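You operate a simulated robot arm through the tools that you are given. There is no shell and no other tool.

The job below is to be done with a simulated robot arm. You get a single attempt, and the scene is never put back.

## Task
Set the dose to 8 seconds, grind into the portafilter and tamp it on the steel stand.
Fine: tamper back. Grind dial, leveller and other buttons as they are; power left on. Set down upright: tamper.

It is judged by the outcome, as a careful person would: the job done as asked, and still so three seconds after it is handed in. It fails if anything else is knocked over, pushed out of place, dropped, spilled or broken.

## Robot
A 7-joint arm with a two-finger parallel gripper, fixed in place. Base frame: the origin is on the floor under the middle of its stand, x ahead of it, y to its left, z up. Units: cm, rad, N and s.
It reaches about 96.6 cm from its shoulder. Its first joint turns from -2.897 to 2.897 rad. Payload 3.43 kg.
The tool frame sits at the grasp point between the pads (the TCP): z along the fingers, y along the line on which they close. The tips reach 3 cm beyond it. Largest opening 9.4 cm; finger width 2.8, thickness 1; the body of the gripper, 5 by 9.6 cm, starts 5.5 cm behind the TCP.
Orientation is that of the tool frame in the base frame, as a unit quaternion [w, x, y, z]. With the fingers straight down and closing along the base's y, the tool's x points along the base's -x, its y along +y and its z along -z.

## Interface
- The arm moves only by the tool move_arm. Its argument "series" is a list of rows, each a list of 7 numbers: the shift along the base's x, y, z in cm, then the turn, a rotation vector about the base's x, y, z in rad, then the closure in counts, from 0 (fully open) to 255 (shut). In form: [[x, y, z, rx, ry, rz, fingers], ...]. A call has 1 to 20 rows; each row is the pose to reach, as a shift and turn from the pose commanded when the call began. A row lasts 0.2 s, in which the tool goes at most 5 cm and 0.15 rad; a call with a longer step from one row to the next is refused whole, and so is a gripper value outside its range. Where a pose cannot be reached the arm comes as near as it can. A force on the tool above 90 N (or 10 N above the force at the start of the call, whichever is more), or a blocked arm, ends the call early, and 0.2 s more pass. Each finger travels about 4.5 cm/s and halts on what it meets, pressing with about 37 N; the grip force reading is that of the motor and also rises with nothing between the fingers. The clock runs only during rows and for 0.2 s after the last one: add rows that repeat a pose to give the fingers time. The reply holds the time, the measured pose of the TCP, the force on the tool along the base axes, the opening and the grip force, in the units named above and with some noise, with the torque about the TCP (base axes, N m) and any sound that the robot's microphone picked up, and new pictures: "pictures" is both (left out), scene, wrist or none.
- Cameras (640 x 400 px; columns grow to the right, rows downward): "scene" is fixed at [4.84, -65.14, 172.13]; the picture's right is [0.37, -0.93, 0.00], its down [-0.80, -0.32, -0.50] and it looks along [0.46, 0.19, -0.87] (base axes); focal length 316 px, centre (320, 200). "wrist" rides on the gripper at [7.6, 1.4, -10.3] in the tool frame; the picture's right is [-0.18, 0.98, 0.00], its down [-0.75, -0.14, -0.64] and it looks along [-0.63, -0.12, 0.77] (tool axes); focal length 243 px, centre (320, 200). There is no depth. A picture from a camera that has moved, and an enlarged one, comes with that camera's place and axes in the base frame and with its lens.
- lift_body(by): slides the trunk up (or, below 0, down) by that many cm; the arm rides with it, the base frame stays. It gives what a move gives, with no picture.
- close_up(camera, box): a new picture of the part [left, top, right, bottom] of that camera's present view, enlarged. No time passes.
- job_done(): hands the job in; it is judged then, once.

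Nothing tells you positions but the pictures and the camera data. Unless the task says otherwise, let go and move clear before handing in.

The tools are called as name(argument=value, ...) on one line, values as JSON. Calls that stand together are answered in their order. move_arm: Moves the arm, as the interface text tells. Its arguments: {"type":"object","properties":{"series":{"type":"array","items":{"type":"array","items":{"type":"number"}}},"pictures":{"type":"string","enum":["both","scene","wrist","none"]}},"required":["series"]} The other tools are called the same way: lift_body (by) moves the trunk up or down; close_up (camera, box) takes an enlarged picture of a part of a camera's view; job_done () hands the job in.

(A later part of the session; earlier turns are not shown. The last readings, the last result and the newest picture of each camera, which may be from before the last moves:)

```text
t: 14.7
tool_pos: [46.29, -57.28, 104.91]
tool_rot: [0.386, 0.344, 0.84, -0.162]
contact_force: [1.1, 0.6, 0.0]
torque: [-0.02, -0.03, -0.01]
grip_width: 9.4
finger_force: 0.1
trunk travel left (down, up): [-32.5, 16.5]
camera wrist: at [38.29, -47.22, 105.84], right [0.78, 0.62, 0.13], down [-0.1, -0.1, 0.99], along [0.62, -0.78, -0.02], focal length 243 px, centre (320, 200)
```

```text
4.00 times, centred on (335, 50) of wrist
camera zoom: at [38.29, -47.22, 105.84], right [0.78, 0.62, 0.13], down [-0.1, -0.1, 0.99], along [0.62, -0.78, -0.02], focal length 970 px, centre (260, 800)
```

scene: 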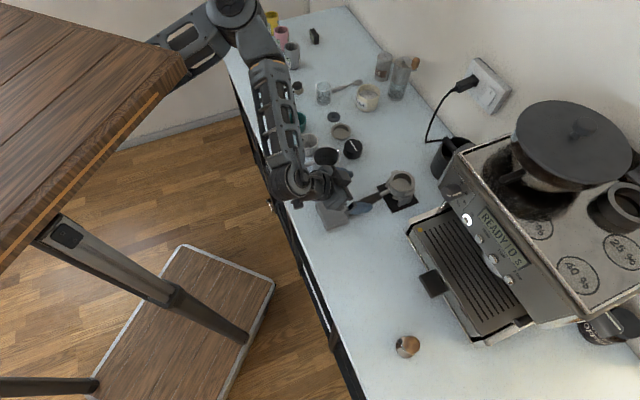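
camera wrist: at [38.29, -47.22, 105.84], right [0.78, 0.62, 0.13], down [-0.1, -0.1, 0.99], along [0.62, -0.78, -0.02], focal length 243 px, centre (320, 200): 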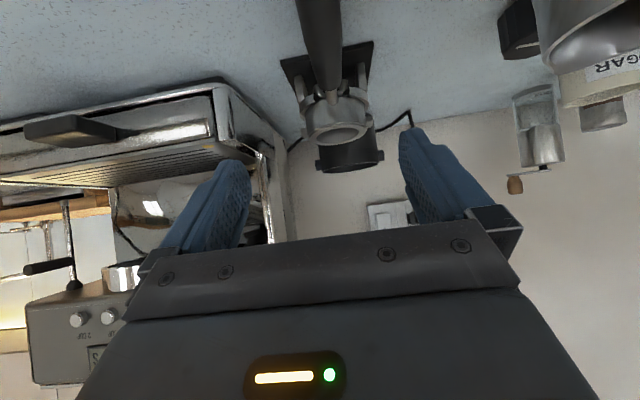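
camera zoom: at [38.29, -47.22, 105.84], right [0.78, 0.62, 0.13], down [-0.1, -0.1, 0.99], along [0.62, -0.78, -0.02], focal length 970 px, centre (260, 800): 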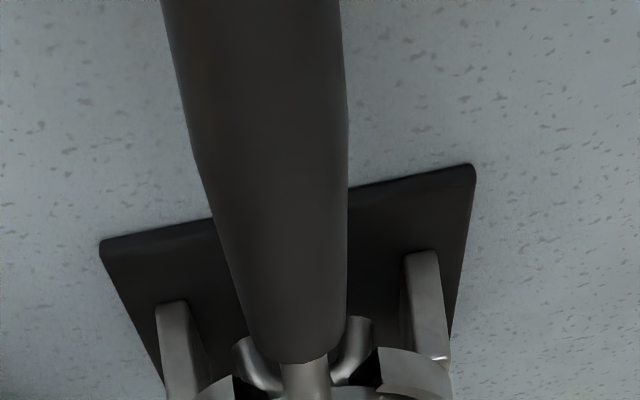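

The stand ring top is near z≈95 and the body sits in it. To understand the grind fork's ledges and the chute, I'll go back in front of the fork and zoom much tighter.

move_arm(series=[[-2, -3, 1, -0.04, -0.04, 0, 0], [-4, -7, 2, -0.08, -0.08, 0, 0], [-6, -11, 2, -0.12, -0.12, 0, 0], [-7.2, -15.3, 2, -0.15, -0.15, 0, 0], [-7.2, -15.3, 2, -0.15, -0.15, 0, 0]], pictures="wrist")

close_up(camera="wrist", box=[250, 100, 400, 220])

close_up(camera="wrist", box=[290, 130, 340, 180])

close_up(camera="wrist", box=[360, 110, 410, 160])

```text
t: 15.9
tool_pos: [39.05, -72.33, 107.3]
tool_rot: [0.473, 0.325, 0.795, -0.197]
contact_force: [0.5, -0.2, -0.6]
torque: [-0.02, 0.0, 0.0]
grip_width: 9.39
finger_force: 0.0
trunk travel left (down, up): [-32.5, 16.5]
camera wrist: at [31.1, -62.5, 105.45], right [0.76, 0.64, 0.16], down [-0.24, 0.05, 0.97], along [0.61, -0.77, 0.19], focal length 243 px, centre (320, 200)
```

wrist: 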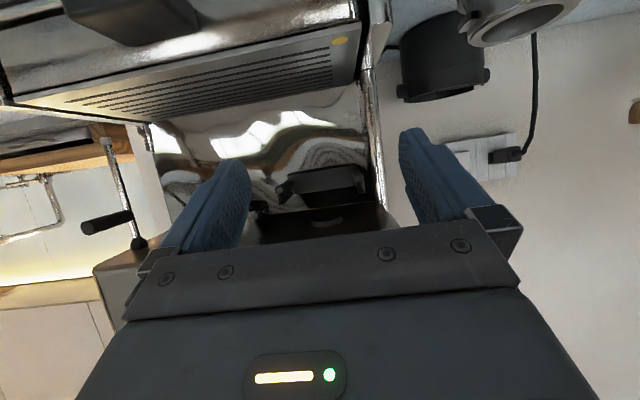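

```text
3.33 times, centred on (325, 160) of wrist
camera zoom: at [31.1, -62.5, 105.45], right [0.76, 0.64, 0.16], down [-0.24, 0.05, 0.97], along [0.61, -0.77, 0.19], focal length 809 px, centre (303, 333)
```

zoom: 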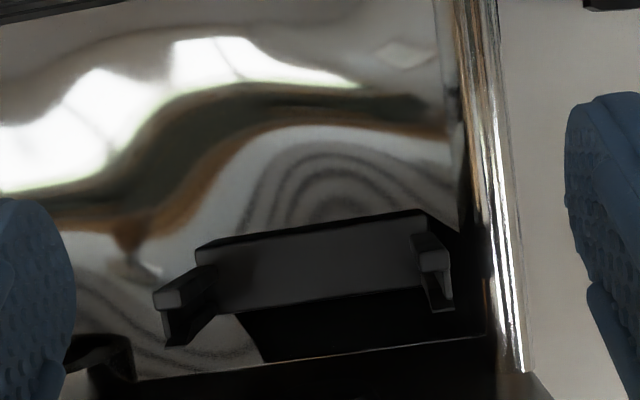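

```text
8.00 times, centred on (315, 155) of wrist
camera zoom: at [31.1, -62.5, 105.45], right [0.76, 0.64, 0.16], down [-0.24, 0.05, 0.97], along [0.61, -0.77, 0.19], focal length 1941 px, centre (360, 560)
```

zoom: 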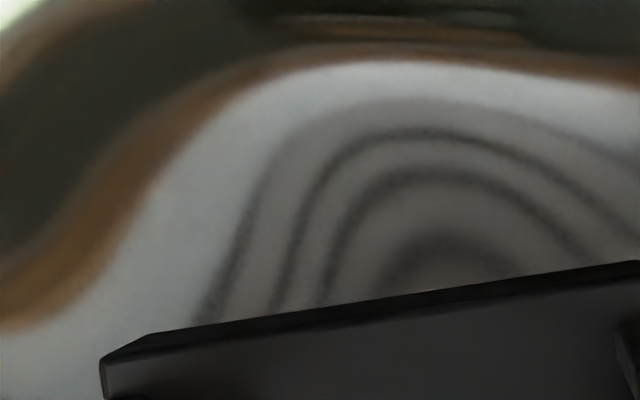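

```text
8.00 times, centred on (385, 135) of wrist
camera zoom: at [31.1, -62.5, 105.45], right [0.76, 0.64, 0.16], down [-0.24, 0.05, 0.97], along [0.61, -0.77, 0.19], focal length 1941 px, centre (-200, 720)
```

zoom: 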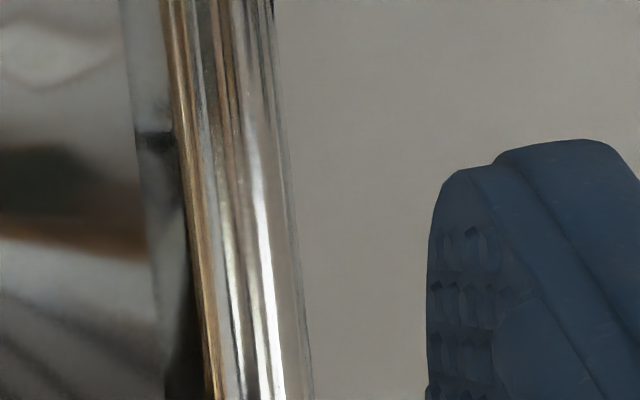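

close_up(camera="wrist", box=[263, 180, 307, 208])

close_up(camera="wrist", box=[340, 168, 384, 196])

close_up(camera="wrist", box=[260, 180, 390, 250])

```text
14.29 times, centred on (285, 194) of wrist
camera zoom: at [31.1, -62.5, 105.45], right [0.76, 0.64, 0.16], down [-0.24, 0.05, 0.97], along [0.61, -0.77, 0.19], focal length 3466 px, centre (820, 286)
```

zoom: 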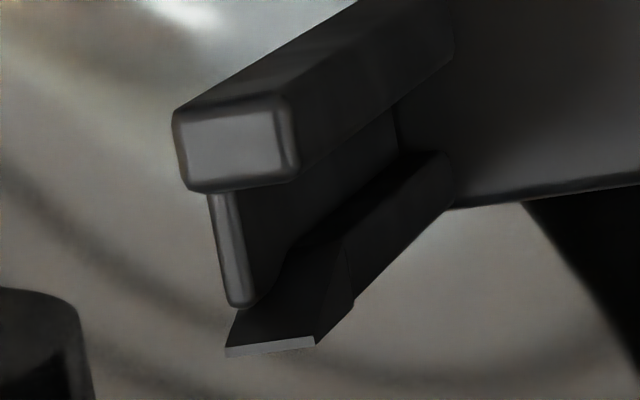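

```text
14.29 times, centred on (362, 182) of wrist
camera zoom: at [31.1, -62.5, 105.45], right [0.76, 0.64, 0.16], down [-0.24, 0.05, 0.97], along [0.61, -0.77, 0.19], focal length 3466 px, centre (-280, 457)
```

zoom: 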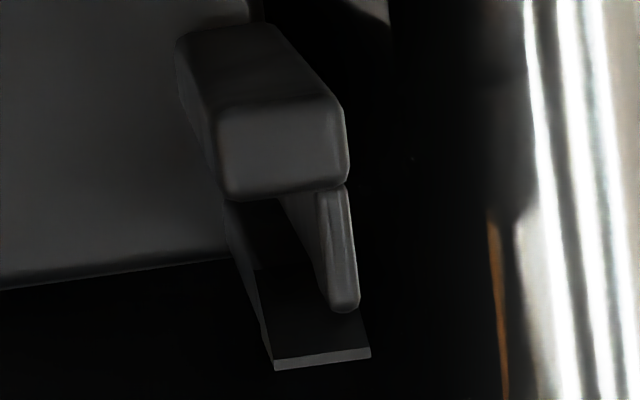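

```text
4.92 times, centred on (325, 215) of wrist
camera zoom: at [31.1, -62.5, 105.45], right [0.76, 0.64, 0.16], down [-0.24, 0.05, 0.97], along [0.61, -0.77, 0.19], focal length 1194 px, centre (295, 126)
```

zoom: 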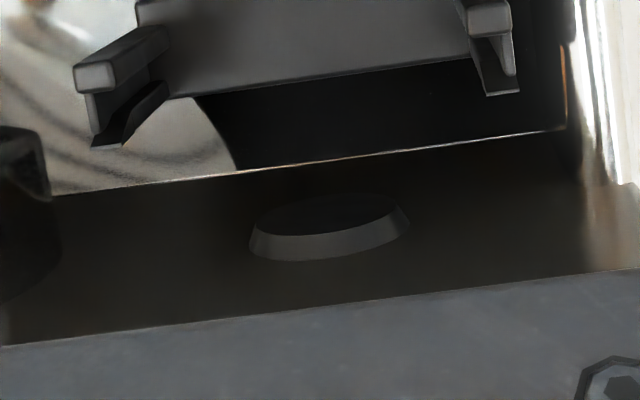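

The fork is a pair of C-channel rails: bottom bars (top z≈109), outer walls and thin flared roofs, so the portafilter's lugs slide into the slots from the front. First comes the dose knob; I'll back up and raise the hand, then lower the trunk so the wrist can go horizontal.

move_arm(series=[[-2, 2, 3, 0.05, 0.05, 0, 0], [-4, 4, 6, 0.1, 0.1, 0, 0], [-6, 6, 9, 0.15, 0.15, 0, 0], [-6, 6, 12, 0.2, 0.2, 0, 0], [-6, 6, 15, 0.2, 0.2, 0, 0], [-6, 6, 15, 0.2, 0.2, 0, 0]], pictures="none")

lift_body(by=-15)

move_arm(series=[[0, 0, 3, 0, 0, 0, 0], [0, 0, 6, -0.1, -0.1, 0, 0], [0, 0, 9, -0.2, -0.2, 0, 0], [0, 0, 11, -0.3, -0.3, 0, 0], [0, 0, 11, -0.3, -0.3, 0, 0]], pictures="both")

```text
t: 17.3
tool_pos: [33.07, -66.46, 122.18]
tool_rot: [0.356, 0.35, 0.853, -0.149]
contact_force: [-0.6, 1.0, 0.1]
torque: [0.02, 0.0, 0.0]
grip_width: 9.4
finger_force: 0.2
trunk travel left (down, up): [-32.5, 16.5]
```

```text
t: 19.1
tool_pos: [33.05, -66.43, 107.1]
tool_rot: [0.356, 0.35, 0.854, -0.149]
contact_force: [-0.1, 0.3, -0.3]
torque: [0.0, -0.01, 0.01]
grip_width: 9.41
finger_force: 0.0
trunk travel left (down, up): [-17.5, 31.5]
```

```text
t: 20.5
tool_pos: [33.41, -66.89, 115.07]
tool_rot: [0.508, 0.32, 0.772, -0.209]
contact_force: [0.3, 0.5, -0.3]
torque: [0.04, 0.02, 0.01]
grip_width: 9.41
finger_force: 0.0
trunk travel left (down, up): [-17.5, 31.5]
stopped in row 5: the arm was blocked; the commanded pose is now the measured one
camera wrist: at [25.61, -57.15, 112.09], right [0.74, 0.64, 0.17], down [-0.31, 0.1, 0.95], along [0.59, -0.76, 0.28], focal length 243 px, centre (320, 200)
```

scene: 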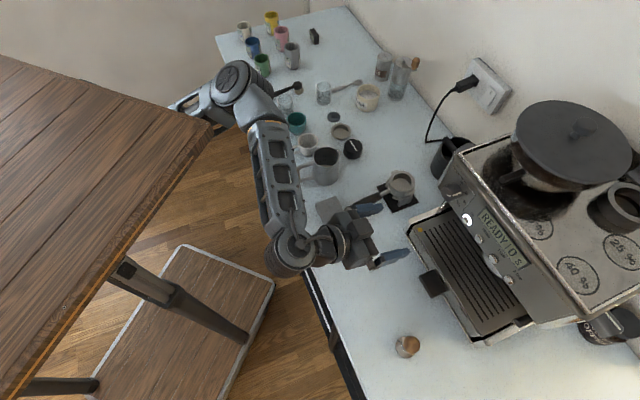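
wrist: 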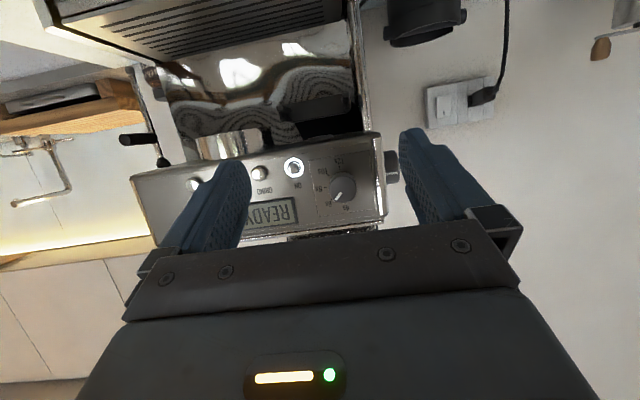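

The knob is clearly visible. I'll advance to a pre-grasp in front of the dose knob and then bring the tool level.

move_arm(series=[[2, -1.6, 1, 0, 0, 0, 0], [4, -3, 2.5, 0, 0, 0, 0], [5.6, -4.4, 3.8, -0.05, -0.05, 0, 60], [5.6, -4.4, 3.8, -0.12, -0.12, 0, 100], [5.6, -4.4, 3.8, -0.19, -0.19, 0, 110], [5.6, -4.4, 3.8, -0.26, -0.26, 0, 110], [5.6, -4.4, 3.8, -0.26, -0.26, 0, 110]], pictures="both")

```text
t: 22.3
tool_pos: [39.6, -71.72, 115.88]
tool_rot: [0.627, 0.283, 0.68, -0.255]
contact_force: [0.2, 0.0, 0.5]
torque: [0.01, -0.01, -0.01]
grip_width: 5.34
finger_force: 0.0
trunk travel left (down, up): [-17.5, 31.5]
stopped in row 7: the arm was blocked; the commanded pose is now the measured one
camera wrist: at [32.88, -63.05, 109.14], right [0.7, 0.69, 0.19], down [-0.51, 0.3, 0.8], along [0.49, -0.66, 0.56], focal length 243 px, centre (320, 200)
```

scene: 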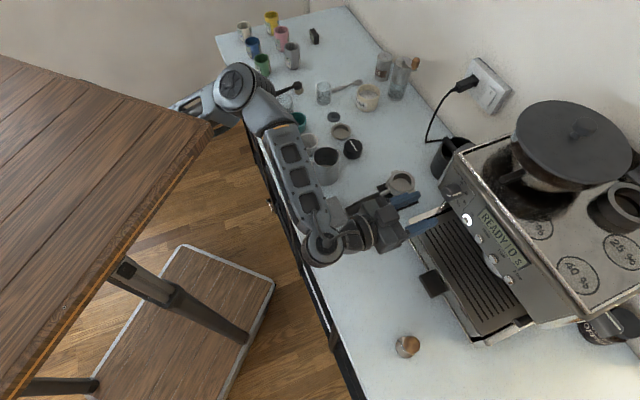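
wrist: 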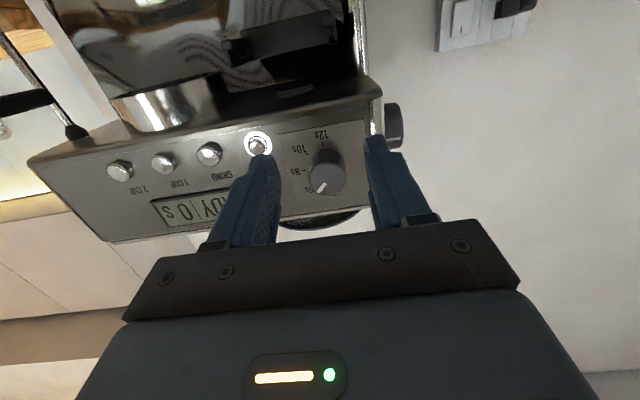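

The tool is nearly level but the wrist limit pulls it low. I'll lower the trunk another 10 cm and raise the arm relative to it.

lift_body(by=-10)

move_arm(series=[[0, 0, 3, 0, 0, 0, 110], [0, 0, 6, 0, 0, 0, 110], [0, 0, 9, -0.03, -0.03, 0, 110], [-0.4, 0.2, 12, -0.06, -0.06, 0, 110], [-0.4, 0.2, 13, -0.06, -0.06, 0, 110], [-0.4, 0.2, 13, -0.06, -0.06, 0, 110]], pictures="both")

```text
t: 23.6
tool_pos: [39.49, -71.67, 105.91]
tool_rot: [0.627, 0.282, 0.68, -0.255]
contact_force: [0.0, 0.1, -1.1]
torque: [0.0, 0.0, 0.01]
grip_width: 5.35
finger_force: 0.1
trunk travel left (down, up): [-7.5, 41.5]
```

```text
t: 25.2
tool_pos: [39.39, -72.35, 115.66]
tool_rot: [0.642, 0.281, 0.665, -0.258]
contact_force: [-0.6, 0.3, -0.5]
torque: [0.04, 0.0, 0.0]
grip_width: 5.37
finger_force: 0.0
trunk travel left (down, up): [-7.5, 41.5]
stopped in row 6: the arm was blocked; the commanded pose is now the measured one
camera wrist: at [33.12, -63.87, 108.69], right [0.7, 0.69, 0.2], down [-0.54, 0.32, 0.78], along [0.47, -0.65, 0.59], focal length 243 px, centre (320, 200)
```

scene: 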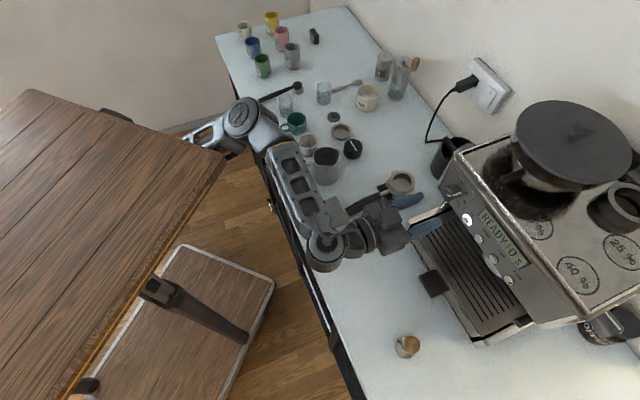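
wrist: 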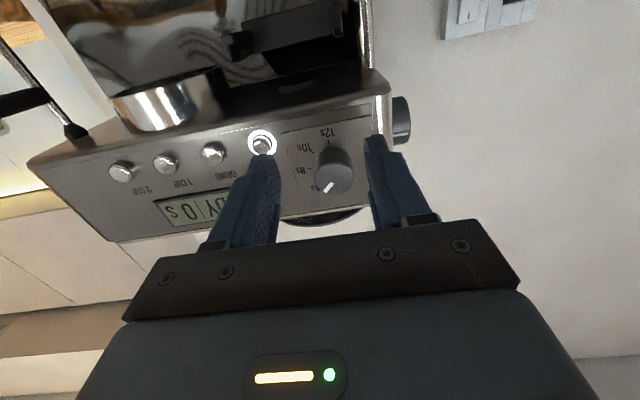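

The tool is now almost exactly level and square to the panel, just ~3 cm low, so raising the trunk by 3.2 cm puts it at knob height without moving the joints. Then I'll check alignment with a close-up.

lift_body(by=3.2)

close_up(camera="wrist", box=[230, 80, 430, 240])

close_up(camera="scene", box=[380, 160, 500, 260])

```text
t: 26.0
tool_pos: [39.55, -72.35, 118.93]
tool_rot: [0.642, 0.281, 0.666, -0.257]
contact_force: [0.4, 0.1, 1.1]
torque: [0.0, -0.03, 0.02]
grip_width: 5.35
finger_force: 0.1
trunk travel left (down, up): [-10.7, 38.3]
```

```text
2.50 times, centred on (330, 160) of wrist
camera zoom: at [33.1, -63.88, 111.91], right [0.7, 0.69, 0.2], down [-0.54, 0.32, 0.78], along [0.47, -0.65, 0.59], focal length 606 px, centre (295, 300)
```

zoom: 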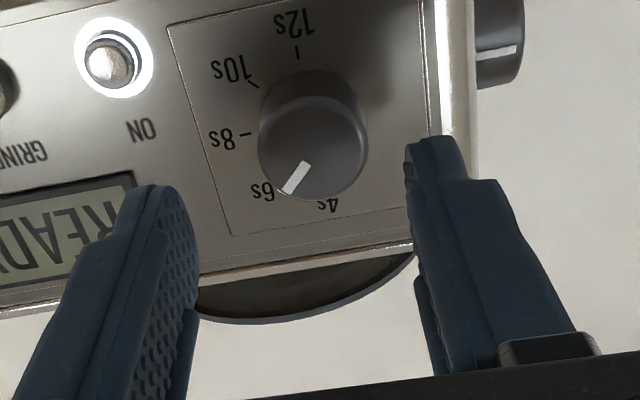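

```text
4.00 times, centred on (440, 210) of scene
camera zoom: at [4.84, -65.14, 172.13], right [0.37, -0.93, 0.0], down [-0.8, -0.32, -0.5], along [0.46, 0.19, -0.87], focal length 1265 px, centre (-160, 160)
```

zoom: 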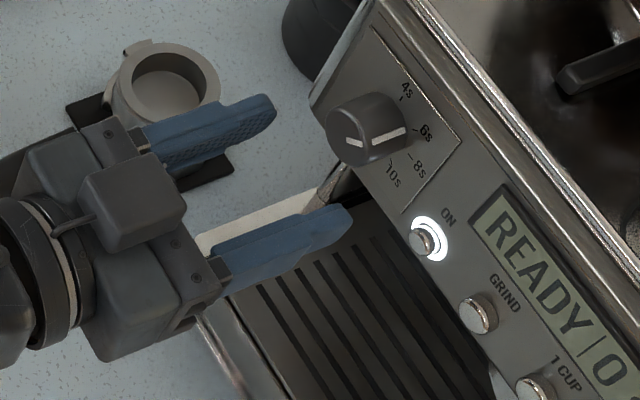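

Triangulation from this view confirms the knob axis at u≈-22.7, z≈118.7 and the panel plane at w≈87. I'll advance so the fingertips straddle the knob, stopping just short of the panel.

move_arm(series=[[1.2, -0.9, -0.05, 0, 0, 0, 110], [2.3, -1.8, -0.1, 0, 0, 0, 110], [3.35, -2.69, -0.15, 0, 0, 0, 110], [3.35, -2.69, -0.15, 0, 0, 0, 110]], pictures="both")

close_up(camera="wrist", box=[230, 80, 430, 240])

close_up(camera="scene", box=[400, 160, 500, 240])

```text
t: 27.0
tool_pos: [43.18, -75.36, 117.82]
tool_rot: [0.636, 0.283, 0.671, -0.255]
contact_force: [-1.2, 1.4, 0.4]
torque: [-0.01, -0.02, 0.0]
grip_width: 5.33
finger_force: 0.0
trunk travel left (down, up): [-10.7, 38.3]
camera wrist: at [36.64, -66.66, 110.92], right [0.7, 0.69, 0.2], down [-0.53, 0.31, 0.79], along [0.48, -0.66, 0.58], focal length 243 px, centre (320, 200)
```

scene: 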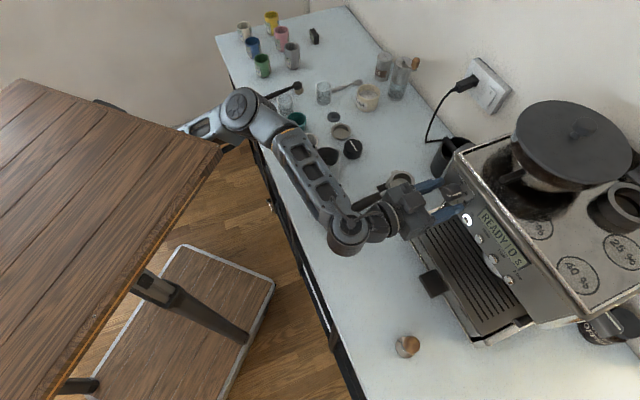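
wrist: 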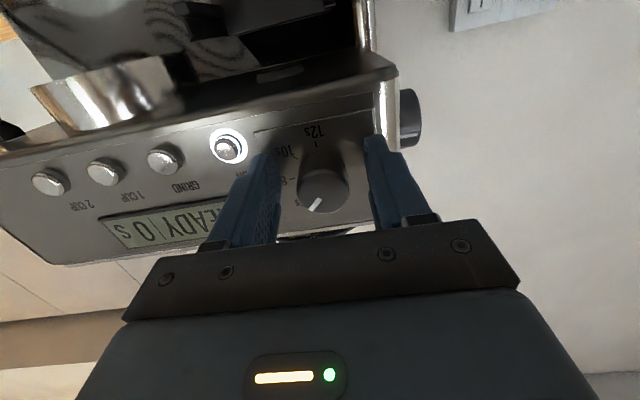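

```text
2.50 times, centred on (330, 160) of wrist
camera zoom: at [36.64, -66.66, 110.92], right [0.7, 0.69, 0.2], down [-0.53, 0.31, 0.79], along [0.48, -0.66, 0.58], focal length 606 px, centre (295, 300)
```

zoom: 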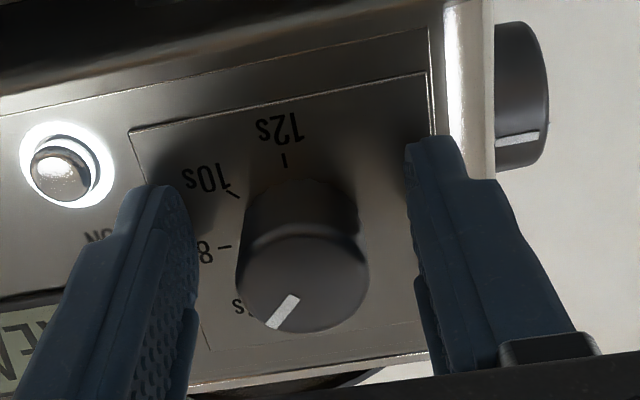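

```text
5.00 times, centred on (450, 200) of scene
camera zoom: at [4.84, -65.14, 172.13], right [0.37, -0.93, 0.0], down [-0.8, -0.32, -0.5], along [0.46, 0.19, -0.87], focal length 1581 px, centre (-330, 200)
```

zoom: 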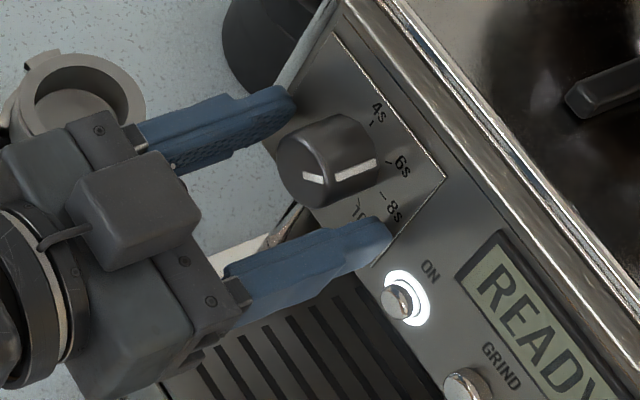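

The fingers straddle the knob but the hand sits ~0.9 cm low; I'll correct that with the trunk, then close on the knob.

lift_body(by=0.95)

move_arm(series=[[-0.2, 0.2, 0, 0, 0, 0, 110], [-0.2, 0.2, 0, 0, 0, 0, 110]], pictures="wrist")

close_up(camera="wrist", box=[230, 80, 430, 240])

```text
t: 27.6
tool_pos: [42.94, -75.28, 118.61]
tool_rot: [0.636, 0.285, 0.67, -0.255]
contact_force: [-0.9, -0.3, 0.5]
torque: [0.01, 0.0, -0.03]
grip_width: 5.35
finger_force: 0.1
trunk travel left (down, up): [-11.7, 37.3]
```

```text
t: 28.2
tool_pos: [42.7, -75.18, 118.29]
tool_rot: [0.634, 0.287, 0.672, -0.254]
contact_force: [0.2, -0.1, 1.3]
torque: [-0.01, 0.01, -0.01]
grip_width: 5.39
finger_force: 0.1
trunk travel left (down, up): [-11.7, 37.3]
camera wrist: at [36.31, -66.55, 111.36], right [0.7, 0.68, 0.21], down [-0.53, 0.3, 0.79], along [0.48, -0.66, 0.58], focal length 243 px, centre (320, 200)
```

wrist: 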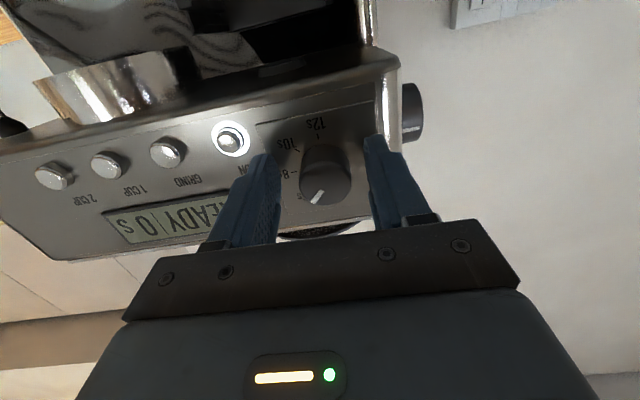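

```text
2.50 times, centred on (330, 160) of wrist
camera zoom: at [36.31, -66.55, 111.36], right [0.7, 0.68, 0.21], down [-0.53, 0.3, 0.79], along [0.48, -0.66, 0.58], focal length 606 px, centre (295, 300)
```

zoom: 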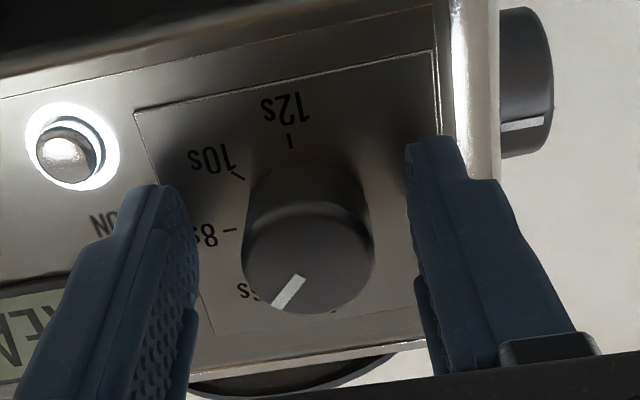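

lift_body(by=0.45)

move_arm(series=[[0.1, 0.15, 0, 0, 0, 0, 110], [0.1, 0.15, 0, 0, 0, 0, 150], [0.1, 0.15, 0, 0, 0, 0, 190], [0.1, 0.15, 0, 0, 0, 0, 190], [0.1, 0.15, 0, 0, 0, 0, 190]], pictures="wrist")

close_up(camera="wrist", box=[230, 80, 430, 240])

```text
t: 28.7
tool_pos: [42.78, -75.27, 118.62]
tool_rot: [0.634, 0.286, 0.672, -0.252]
contact_force: [-0.1, -0.4, 1.0]
torque: [0.01, -0.01, 0.01]
grip_width: 5.33
finger_force: 0.1
trunk travel left (down, up): [-12.1, 36.9]
```

```text
t: 29.9
tool_pos: [42.95, -75.27, 118.28]
tool_rot: [0.632, 0.288, 0.674, -0.253]
contact_force: [-3.8, -0.2, -4.3]
torque: [-0.66, -0.67, -0.16]
grip_width: 3.11
finger_force: 45.3
trunk travel left (down, up): [-12.1, 36.9]
camera wrist: at [36.45, -66.44, 111.47], right [0.7, 0.68, 0.21], down [-0.53, 0.3, 0.8], along [0.48, -0.67, 0.57], focal length 243 px, centre (320, 200)
```

wrist: 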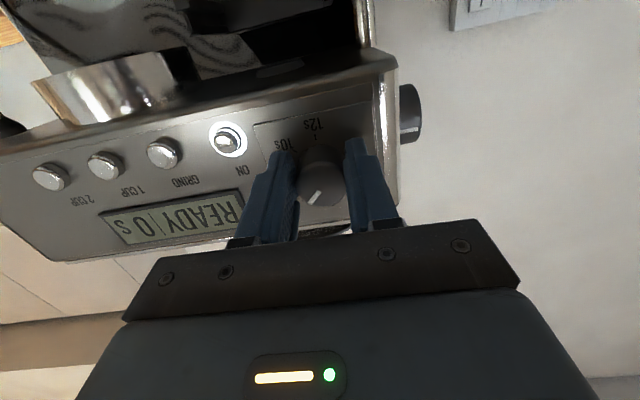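

```text
2.50 times, centred on (330, 160) of wrist
camera zoom: at [36.45, -66.44, 111.47], right [0.7, 0.68, 0.21], down [-0.53, 0.3, 0.8], along [0.48, -0.67, 0.57], focal length 606 px, centre (295, 300)
```

zoom: 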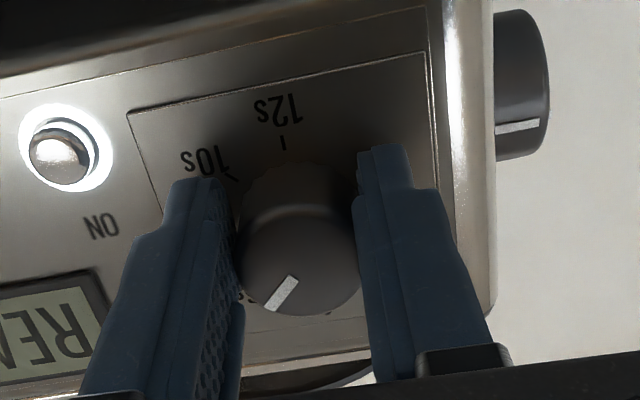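

The knob is gripped firmly (3.1 cm wide). Now I'll rotate it 45° clockwise (as seen from the front) about the knob axis.

move_arm(series=[[0.02, 0.02, 0, 0.079, -0.079, 0, 190], [0.05, 0.05, 0.02, 0.159, -0.159, 0, 190], [0.08, 0.08, 0.03, 0.238, -0.238, 0, 190], [0.1, 0.1, 0.05, 0.317, -0.317, 0, 190], [0.13, 0.13, 0.06, 0.397, -0.397, 0, 190], [0.15, 0.15, 0.08, 0.476, -0.476, 0, 190], [0.18, 0.18, 0.1, 0.555, -0.555, 0, 190], [0.18, 0.18, 0.1, 0.555, -0.555, 0, 190], [0.18, 0.18, 0.1, 0.555, -0.555, 0, 190]], pictures="both")

close_up(camera="scene", box=[400, 160, 500, 240])

close_up(camera="wrist", box=[230, 80, 430, 240])

```text
t: 31.9
tool_pos: [43.75, -74.7, 117.99]
tool_rot: [0.684, 0.51, 0.521, 0.025]
contact_force: [25.1, 39.8, 34.1]
torque: [-1.37, -0.31, 1.83]
grip_width: 3.12
finger_force: 45.0
trunk travel left (down, up): [-12.1, 36.9]
camera wrist: at [40.54, -62.88, 114.46], right [0.41, 0.37, 0.84], down [-0.89, -0.06, 0.46], along [0.22, -0.93, 0.3], focal length 243 px, centre (320, 200)
```

scene: 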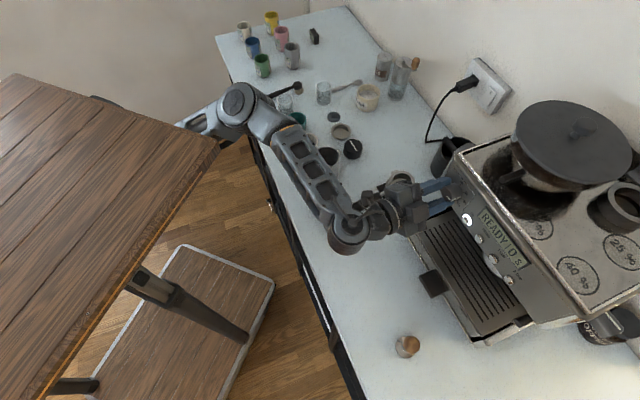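
wrist: 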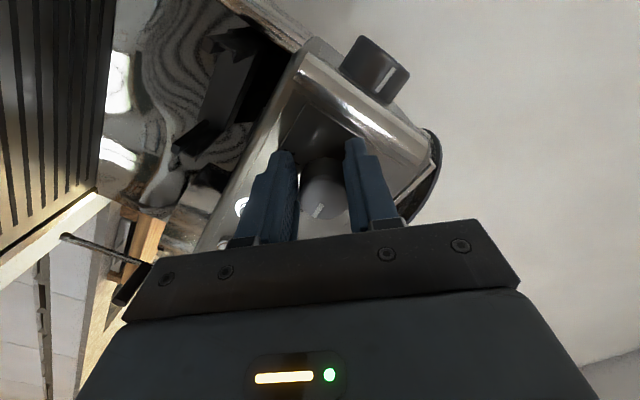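

```text
5.00 times, centred on (450, 200) of scene
camera zoom: at [4.84, -65.14, 172.13], right [0.37, -0.93, 0.0], down [-0.8, -0.32, -0.5], along [0.46, 0.19, -0.87], focal length 1581 px, centre (-330, 200)
```

zoom: 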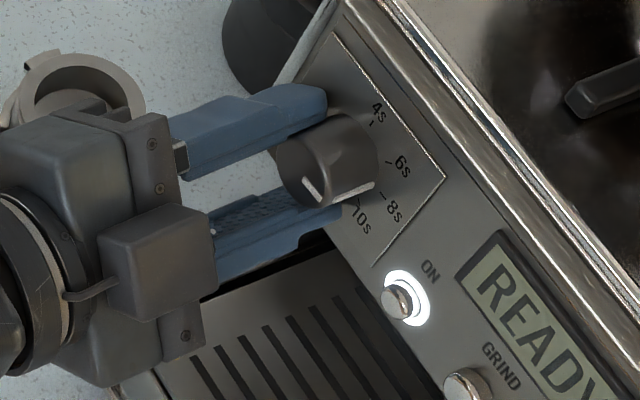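

```text
2.50 times, centred on (330, 160) of wrist
camera zoom: at [40.54, -62.88, 114.46], right [0.41, 0.37, 0.84], down [-0.89, -0.06, 0.46], along [0.22, -0.93, 0.3], focal length 606 px, centre (295, 300)
```

zoom: 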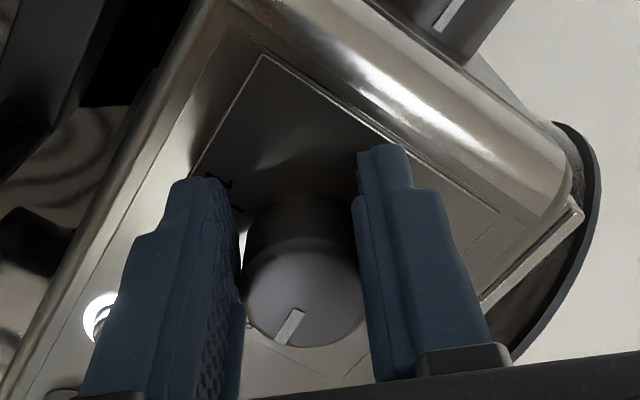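

The rotation was a clean 45° with no slip, and the pointer appears at 8s. I'll release and back off to verify.

move_arm(series=[[0, 0, 0, 0, 0, 0, 150], [0, 0, 0, 0, 0, 0, 110], [0, 0, 0, 0, 0, 0, 110], [-1.5, 1.5, 0, 0, 0, 0, 110], [-3.5, 3.5, 0, 0, 0, 0, 110], [-5.5, 5.5, 0, 0, 0, 0, 110], [-5.5, 5.5, 0, 0, 0, 0, 110]], pictures="both")

close_up(camera="scene", box=[430, 160, 530, 240])

close_up(camera="wrist", box=[230, 60, 430, 220])

```text
t: 33.7
tool_pos: [37.86, -69.73, 117.28]
tool_rot: [0.678, 0.521, 0.518, 0.02]
contact_force: [0.3, -0.4, -0.2]
torque: [-0.01, 0.01, -0.01]
grip_width: 5.34
finger_force: 0.0
trunk travel left (down, up): [-12.1, 36.9]
stopped in row 7: the arm was blocked; the commanded pose is now the measured one
camera wrist: at [34.56, -57.77, 113.89], right [0.42, 0.35, 0.84], down [-0.89, -0.05, 0.46], along [0.2, -0.94, 0.28], focal length 243 px, centre (320, 200)
```

scene: 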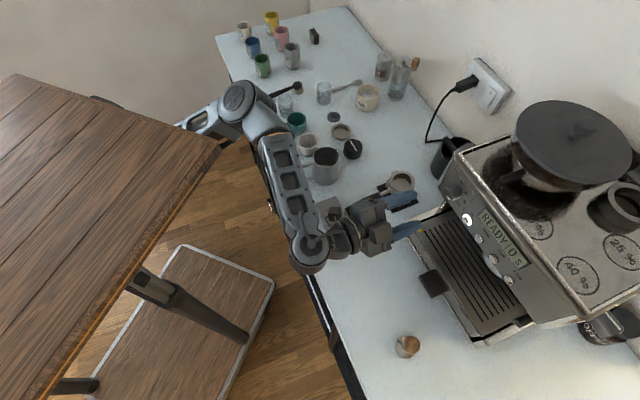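
wrist: 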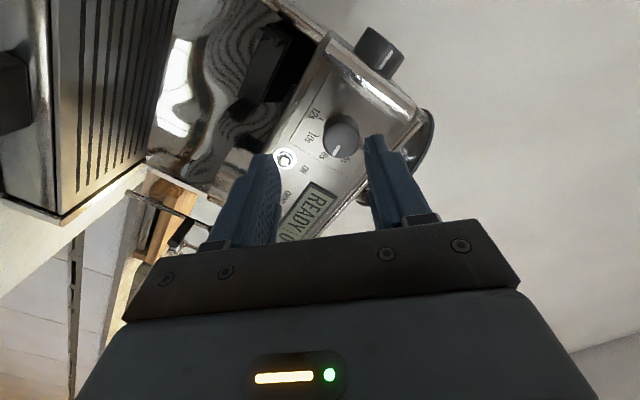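

```text
5.00 times, centred on (480, 200) of scene
camera zoom: at [4.84, -65.14, 172.13], right [0.37, -0.93, 0.0], down [-0.8, -0.32, -0.5], along [0.46, 0.19, -0.87], focal length 1581 px, centre (-480, 200)
```

zoom: 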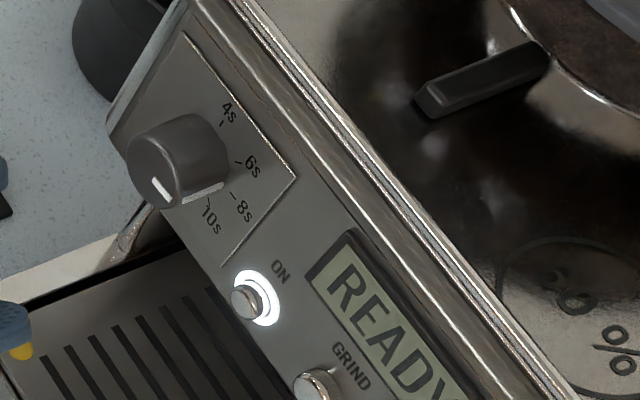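

```text
2.50 times, centred on (330, 140) of wrist
camera zoom: at [34.56, -57.77, 113.89], right [0.42, 0.35, 0.84], down [-0.89, -0.05, 0.46], along [0.2, -0.94, 0.28], focal length 606 px, centre (295, 350)
```

zoom: 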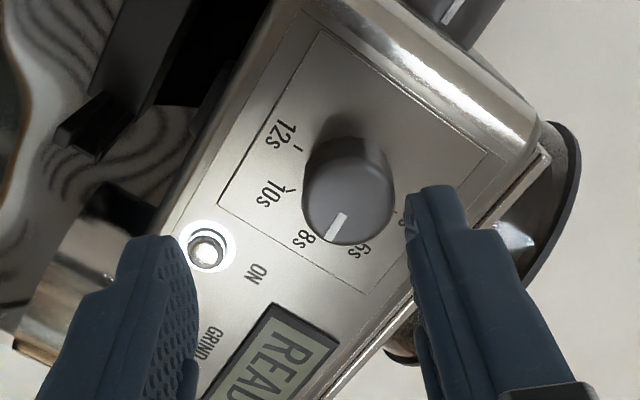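

The pointer looks to be at 8s; I'll zoom in tighter to confirm.

close_up(camera="wrist", box=[300, 100, 375, 165])

close_up(camera="scene", box=[445, 175, 495, 215])

```text
6.15 times, centred on (338, 132) of wrist
camera zoom: at [34.56, -57.77, 113.89], right [0.42, 0.35, 0.84], down [-0.89, -0.05, 0.46], along [0.2, -0.94, 0.28], focal length 1493 px, centre (212, 615)
```

zoom: 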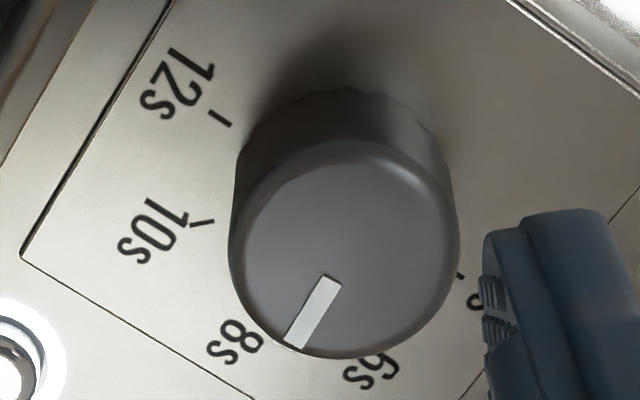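

```text
10.00 times, centred on (470, 195) of scene
camera zoom: at [4.84, -65.14, 172.13], right [0.37, -0.93, 0.0], down [-0.8, -0.32, -0.5], along [0.46, 0.19, -0.87], focal length 3162 px, centre (-1180, 250)
```

zoom: 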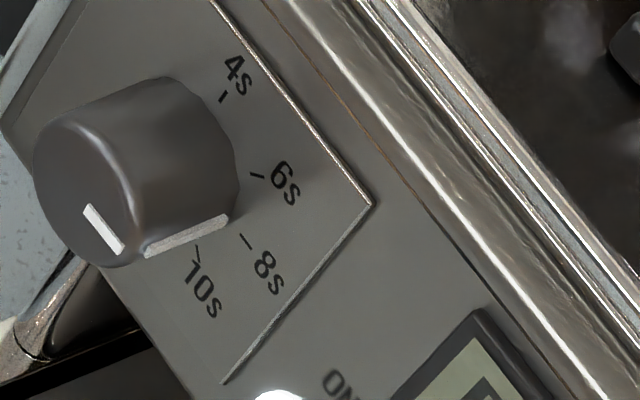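

The dose dial is exactly on 8s. Now I'll roll the hand back level, pitch it down to about -50°, and move toward a pre-grasp above the portafilter handle (near u≈-6.5, w≈80).

move_arm(series=[[0, 0, 0, -0.09, 0.09, 0, 60], [-0.5, 0.5, 0, -0.185, 0.185, 0, 0], [-1, 1, 0, -0.28, 0.28, 0, 0], [-1, 1, 0, -0.375, 0.375, 0, 0], [-1, 1, 0, -0.47, 0.47, 0, 0], [-1, 1, 0, -0.555, 0.555, 0, 0], [-1, 1, 0, -0.555, 0.555, 0, 0]], pictures="none")

move_arm(series=[[0, 0, 0, 0.1, 0.1, 0, 0], [0.5, 2, 0, 0.2, 0.2, 0, 0], [1, 4, 0, 0.3, 0.3, 0, 0], [2, 6, 0, 0.4, 0.4, 0, 0], [3, 9, 0, 0.5, 0.5, 0, 0], [4, 10, 0, 0.56, 0.56, 0, 0], [4, 10, 0, 0.56, 0.56, 0, 0]], pictures="both")

```text
t: 35.5
tool_pos: [36.85, -69.39, 114.76]
tool_rot: [0.614, 0.308, 0.681, -0.253]
contact_force: [-0.8, -0.7, 0.2]
torque: [-0.02, -0.02, -0.03]
grip_width: 9.4
finger_force: 0.0
trunk travel left (down, up): [-12.1, 36.9]
stopped in row 7: the arm was blocked; the commanded pose is now the measured one
```

```text
t: 37.1
tool_pos: [41.0, -59.67, 112.93]
tool_rot: [0.278, 0.386, 0.87, -0.127]
contact_force: [1.2, 1.0, -0.3]
torque: [0.02, -0.01, -0.02]
grip_width: 9.4
finger_force: 0.0
trunk travel left (down, up): [-12.1, 36.9]
camera wrist: at [34.06, -49.7, 116.8], right [0.83, 0.55, 0.1], down [0.06, -0.27, 0.96], along [0.55, -0.79, -0.26], focal length 243 px, centre (320, 200)
```

scene: 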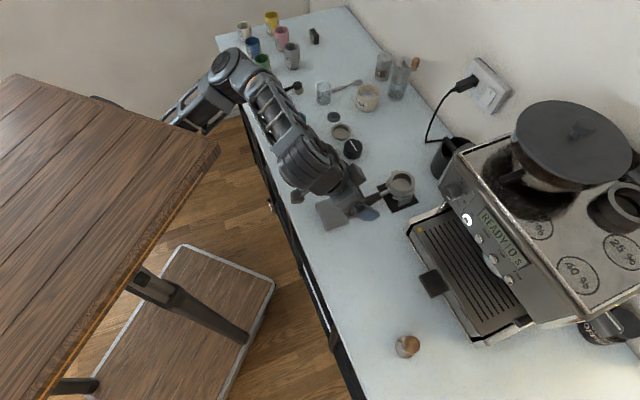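
wrist: 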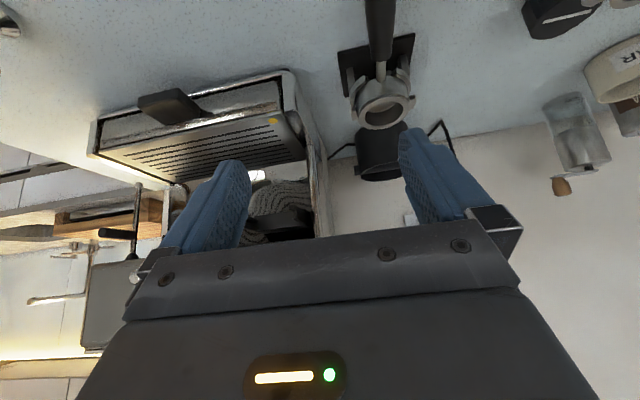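

I'll raise the trunk for clearance over the pitcher, then position the open fingers above the handle and look.

lift_body(by=12)

move_arm(series=[[2.5, -0.5, -3, -0.02, -0.02, 0.02, 0], [5, -0.8, -7, -0.04, -0.04, 0.04, 0], [7.5, -1.2, -11, -0.053, -0.053, 0.055, 0], [9.5, -1.4, -15, -0.053, -0.053, 0.055, 0], [10.5, -1.6, -19, -0.053, -0.053, 0.055, 0], [10.5, -1.6, -19, -0.053, -0.053, 0.055, 0]], pictures="both")

close_up(camera="wrist", box=[240, 0, 440, 160])

close_up(camera="scene", box=[300, 140, 440, 240])

```text
t: 38.6
tool_pos: [41.33, -59.53, 125.09]
tool_rot: [0.278, 0.382, 0.872, -0.129]
contact_force: [-0.1, -0.2, -0.2]
torque: [0.01, 0.01, 0.02]
grip_width: 9.38
finger_force: 0.0
trunk travel left (down, up): [-24.1, 24.9]
```

```text
t: 40.0
tool_pos: [51.29, -61.07, 108.26]
tool_rot: [0.337, 0.354, 0.861, -0.139]
contact_force: [0.2, -0.6, -0.2]
torque: [-0.01, 0.0, 0.0]
grip_width: 9.41
finger_force: 0.0
trunk travel left (down, up): [-24.1, 24.9]
camera wrist: at [43.31, -51.32, 110.65], right [0.79, 0.6, 0.12], down [-0.01, -0.18, 0.98], along [0.62, -0.78, -0.14], focal length 243 px, centre (320, 200)
```

scene: 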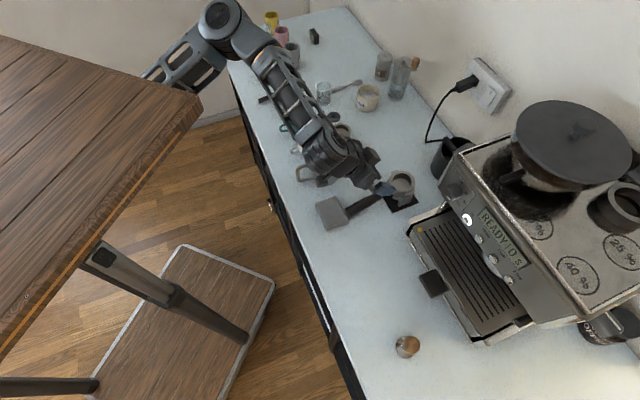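
wrist: 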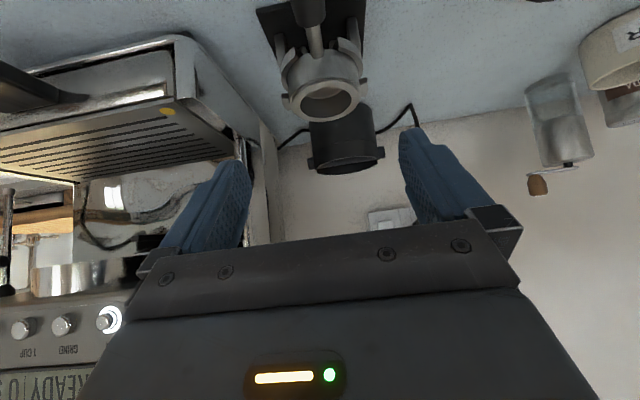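

```text
2.50 times, centred on (340, 80) of wrist
camera zoom: at [43.31, -51.32, 110.65], right [0.79, 0.6, 0.12], down [-0.01, -0.18, 0.98], along [0.62, -0.78, -0.14], focal length 606 px, centre (270, 500)
```

zoom: 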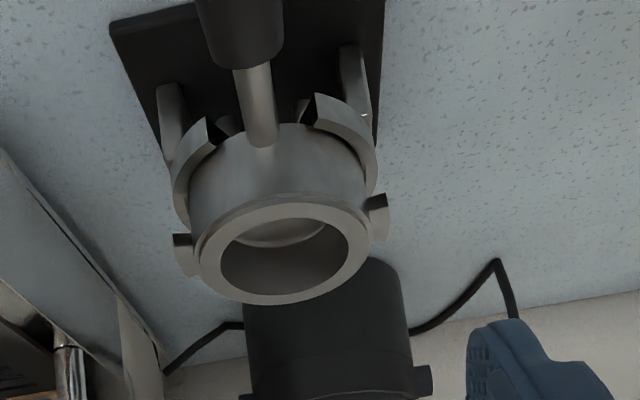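

```text
4.00 times, centred on (370, 190) of scene
camera zoom: at [4.84, -65.14, 172.13], right [0.37, -0.93, 0.0], down [-0.8, -0.32, -0.5], along [0.46, 0.19, -0.87], focal length 1265 px, centre (120, 240)
```

zoom: 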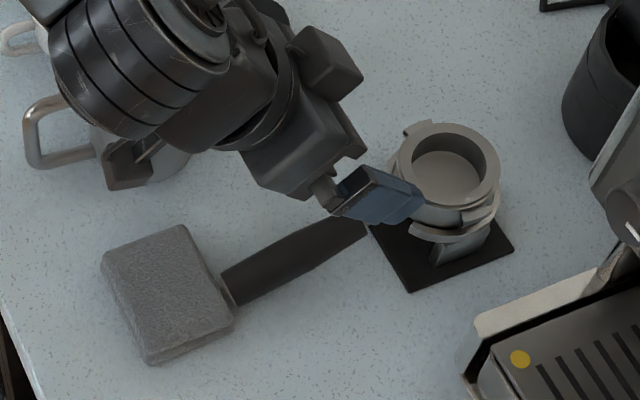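

The rim centre is confirmed at (59.0, -67.9, 97.5) and the handle axis at w=80.2 is about z=93.4. I'll lower the open fingers around the handle with a slightly steeper pitch to keep the camera above the cloth.

move_arm(series=[[0.3, -0.1, -3.5, 0.03, 0.03, 0, 0], [0.5, -0.15, -7, 0.06, 0.06, 0, 0], [0.8, -0.17, -10.5, 0.06, 0.06, 0, 0], [0.85, -0.17, -12.5, 0.06, 0.06, 0, 0], [0.85, -0.17, -12.5, 0.06, 0.06, 0, 0]], pictures="both")

close_up(camera="scene", box=[310, 150, 430, 240])

close_up(camera="wrist", box=[230, 0, 430, 200])

```text
t: 41.2
tool_pos: [52.15, -61.24, 95.6]
tool_rot: [0.299, 0.36, 0.875, -0.124]
contact_force: [0.2, 0.5, 0.0]
torque: [0.02, 0.01, 0.0]
grip_width: 9.38
finger_force: 0.1
trunk travel left (down, up): [-24.1, 24.9]
camera wrist: at [44.41, -51.54, 99.1], right [0.79, 0.6, 0.11], down [0.04, -0.24, 0.97], along [0.61, -0.76, -0.22], focal length 243 px, centre (320, 200)
```

scene: 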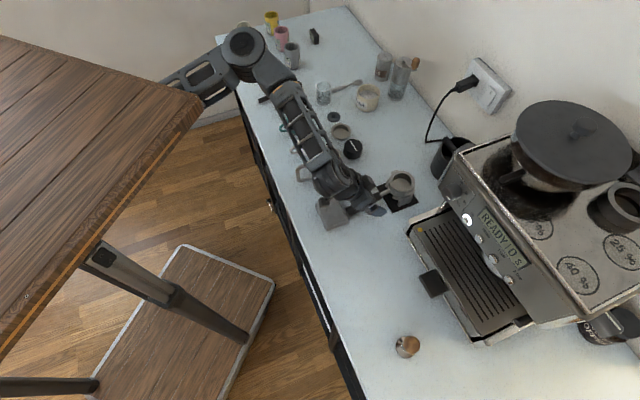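
wrist: 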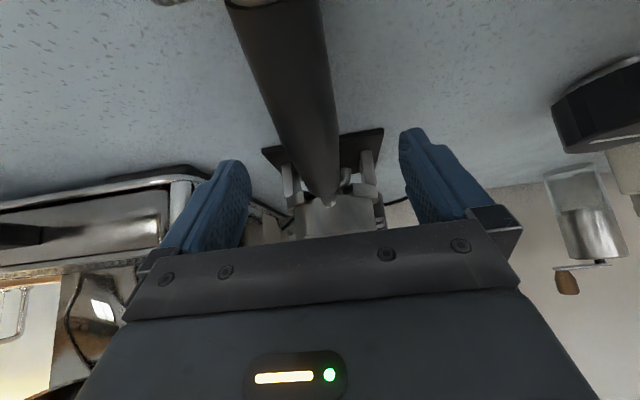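

```text
4.44 times, centred on (370, 195) of scene
camera zoom: at [4.84, -65.14, 172.13], right [0.37, -0.93, 0.0], down [-0.8, -0.32, -0.5], along [0.46, 0.19, -0.87], focal length 1405 px, centre (98, 222)
```

zoom: 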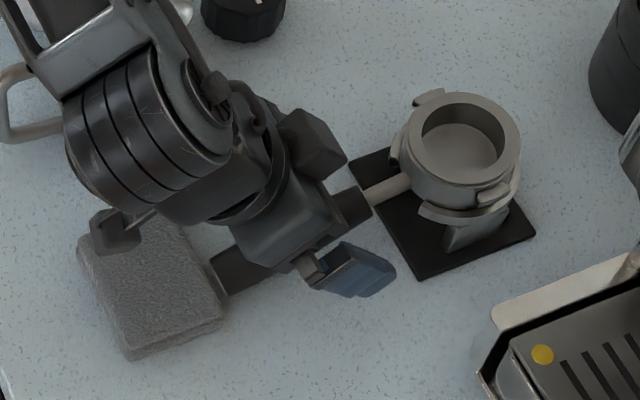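

```text
2.00 times, centred on (330, 100) of wrist
camera zoom: at [44.41, -51.54, 99.1], right [0.79, 0.6, 0.11], down [0.04, -0.24, 0.97], along [0.61, -0.76, -0.22], focal length 485 px, centre (300, 400)
```

zoom: 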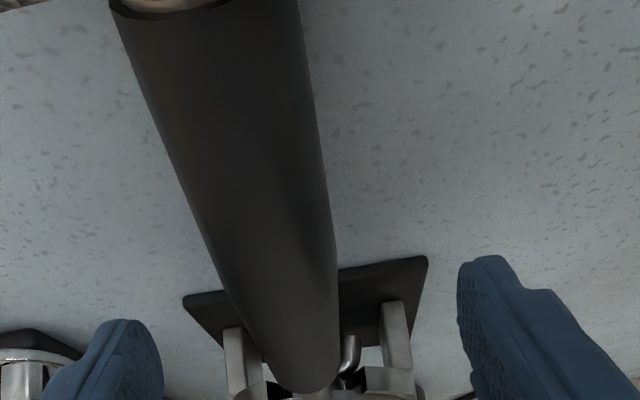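

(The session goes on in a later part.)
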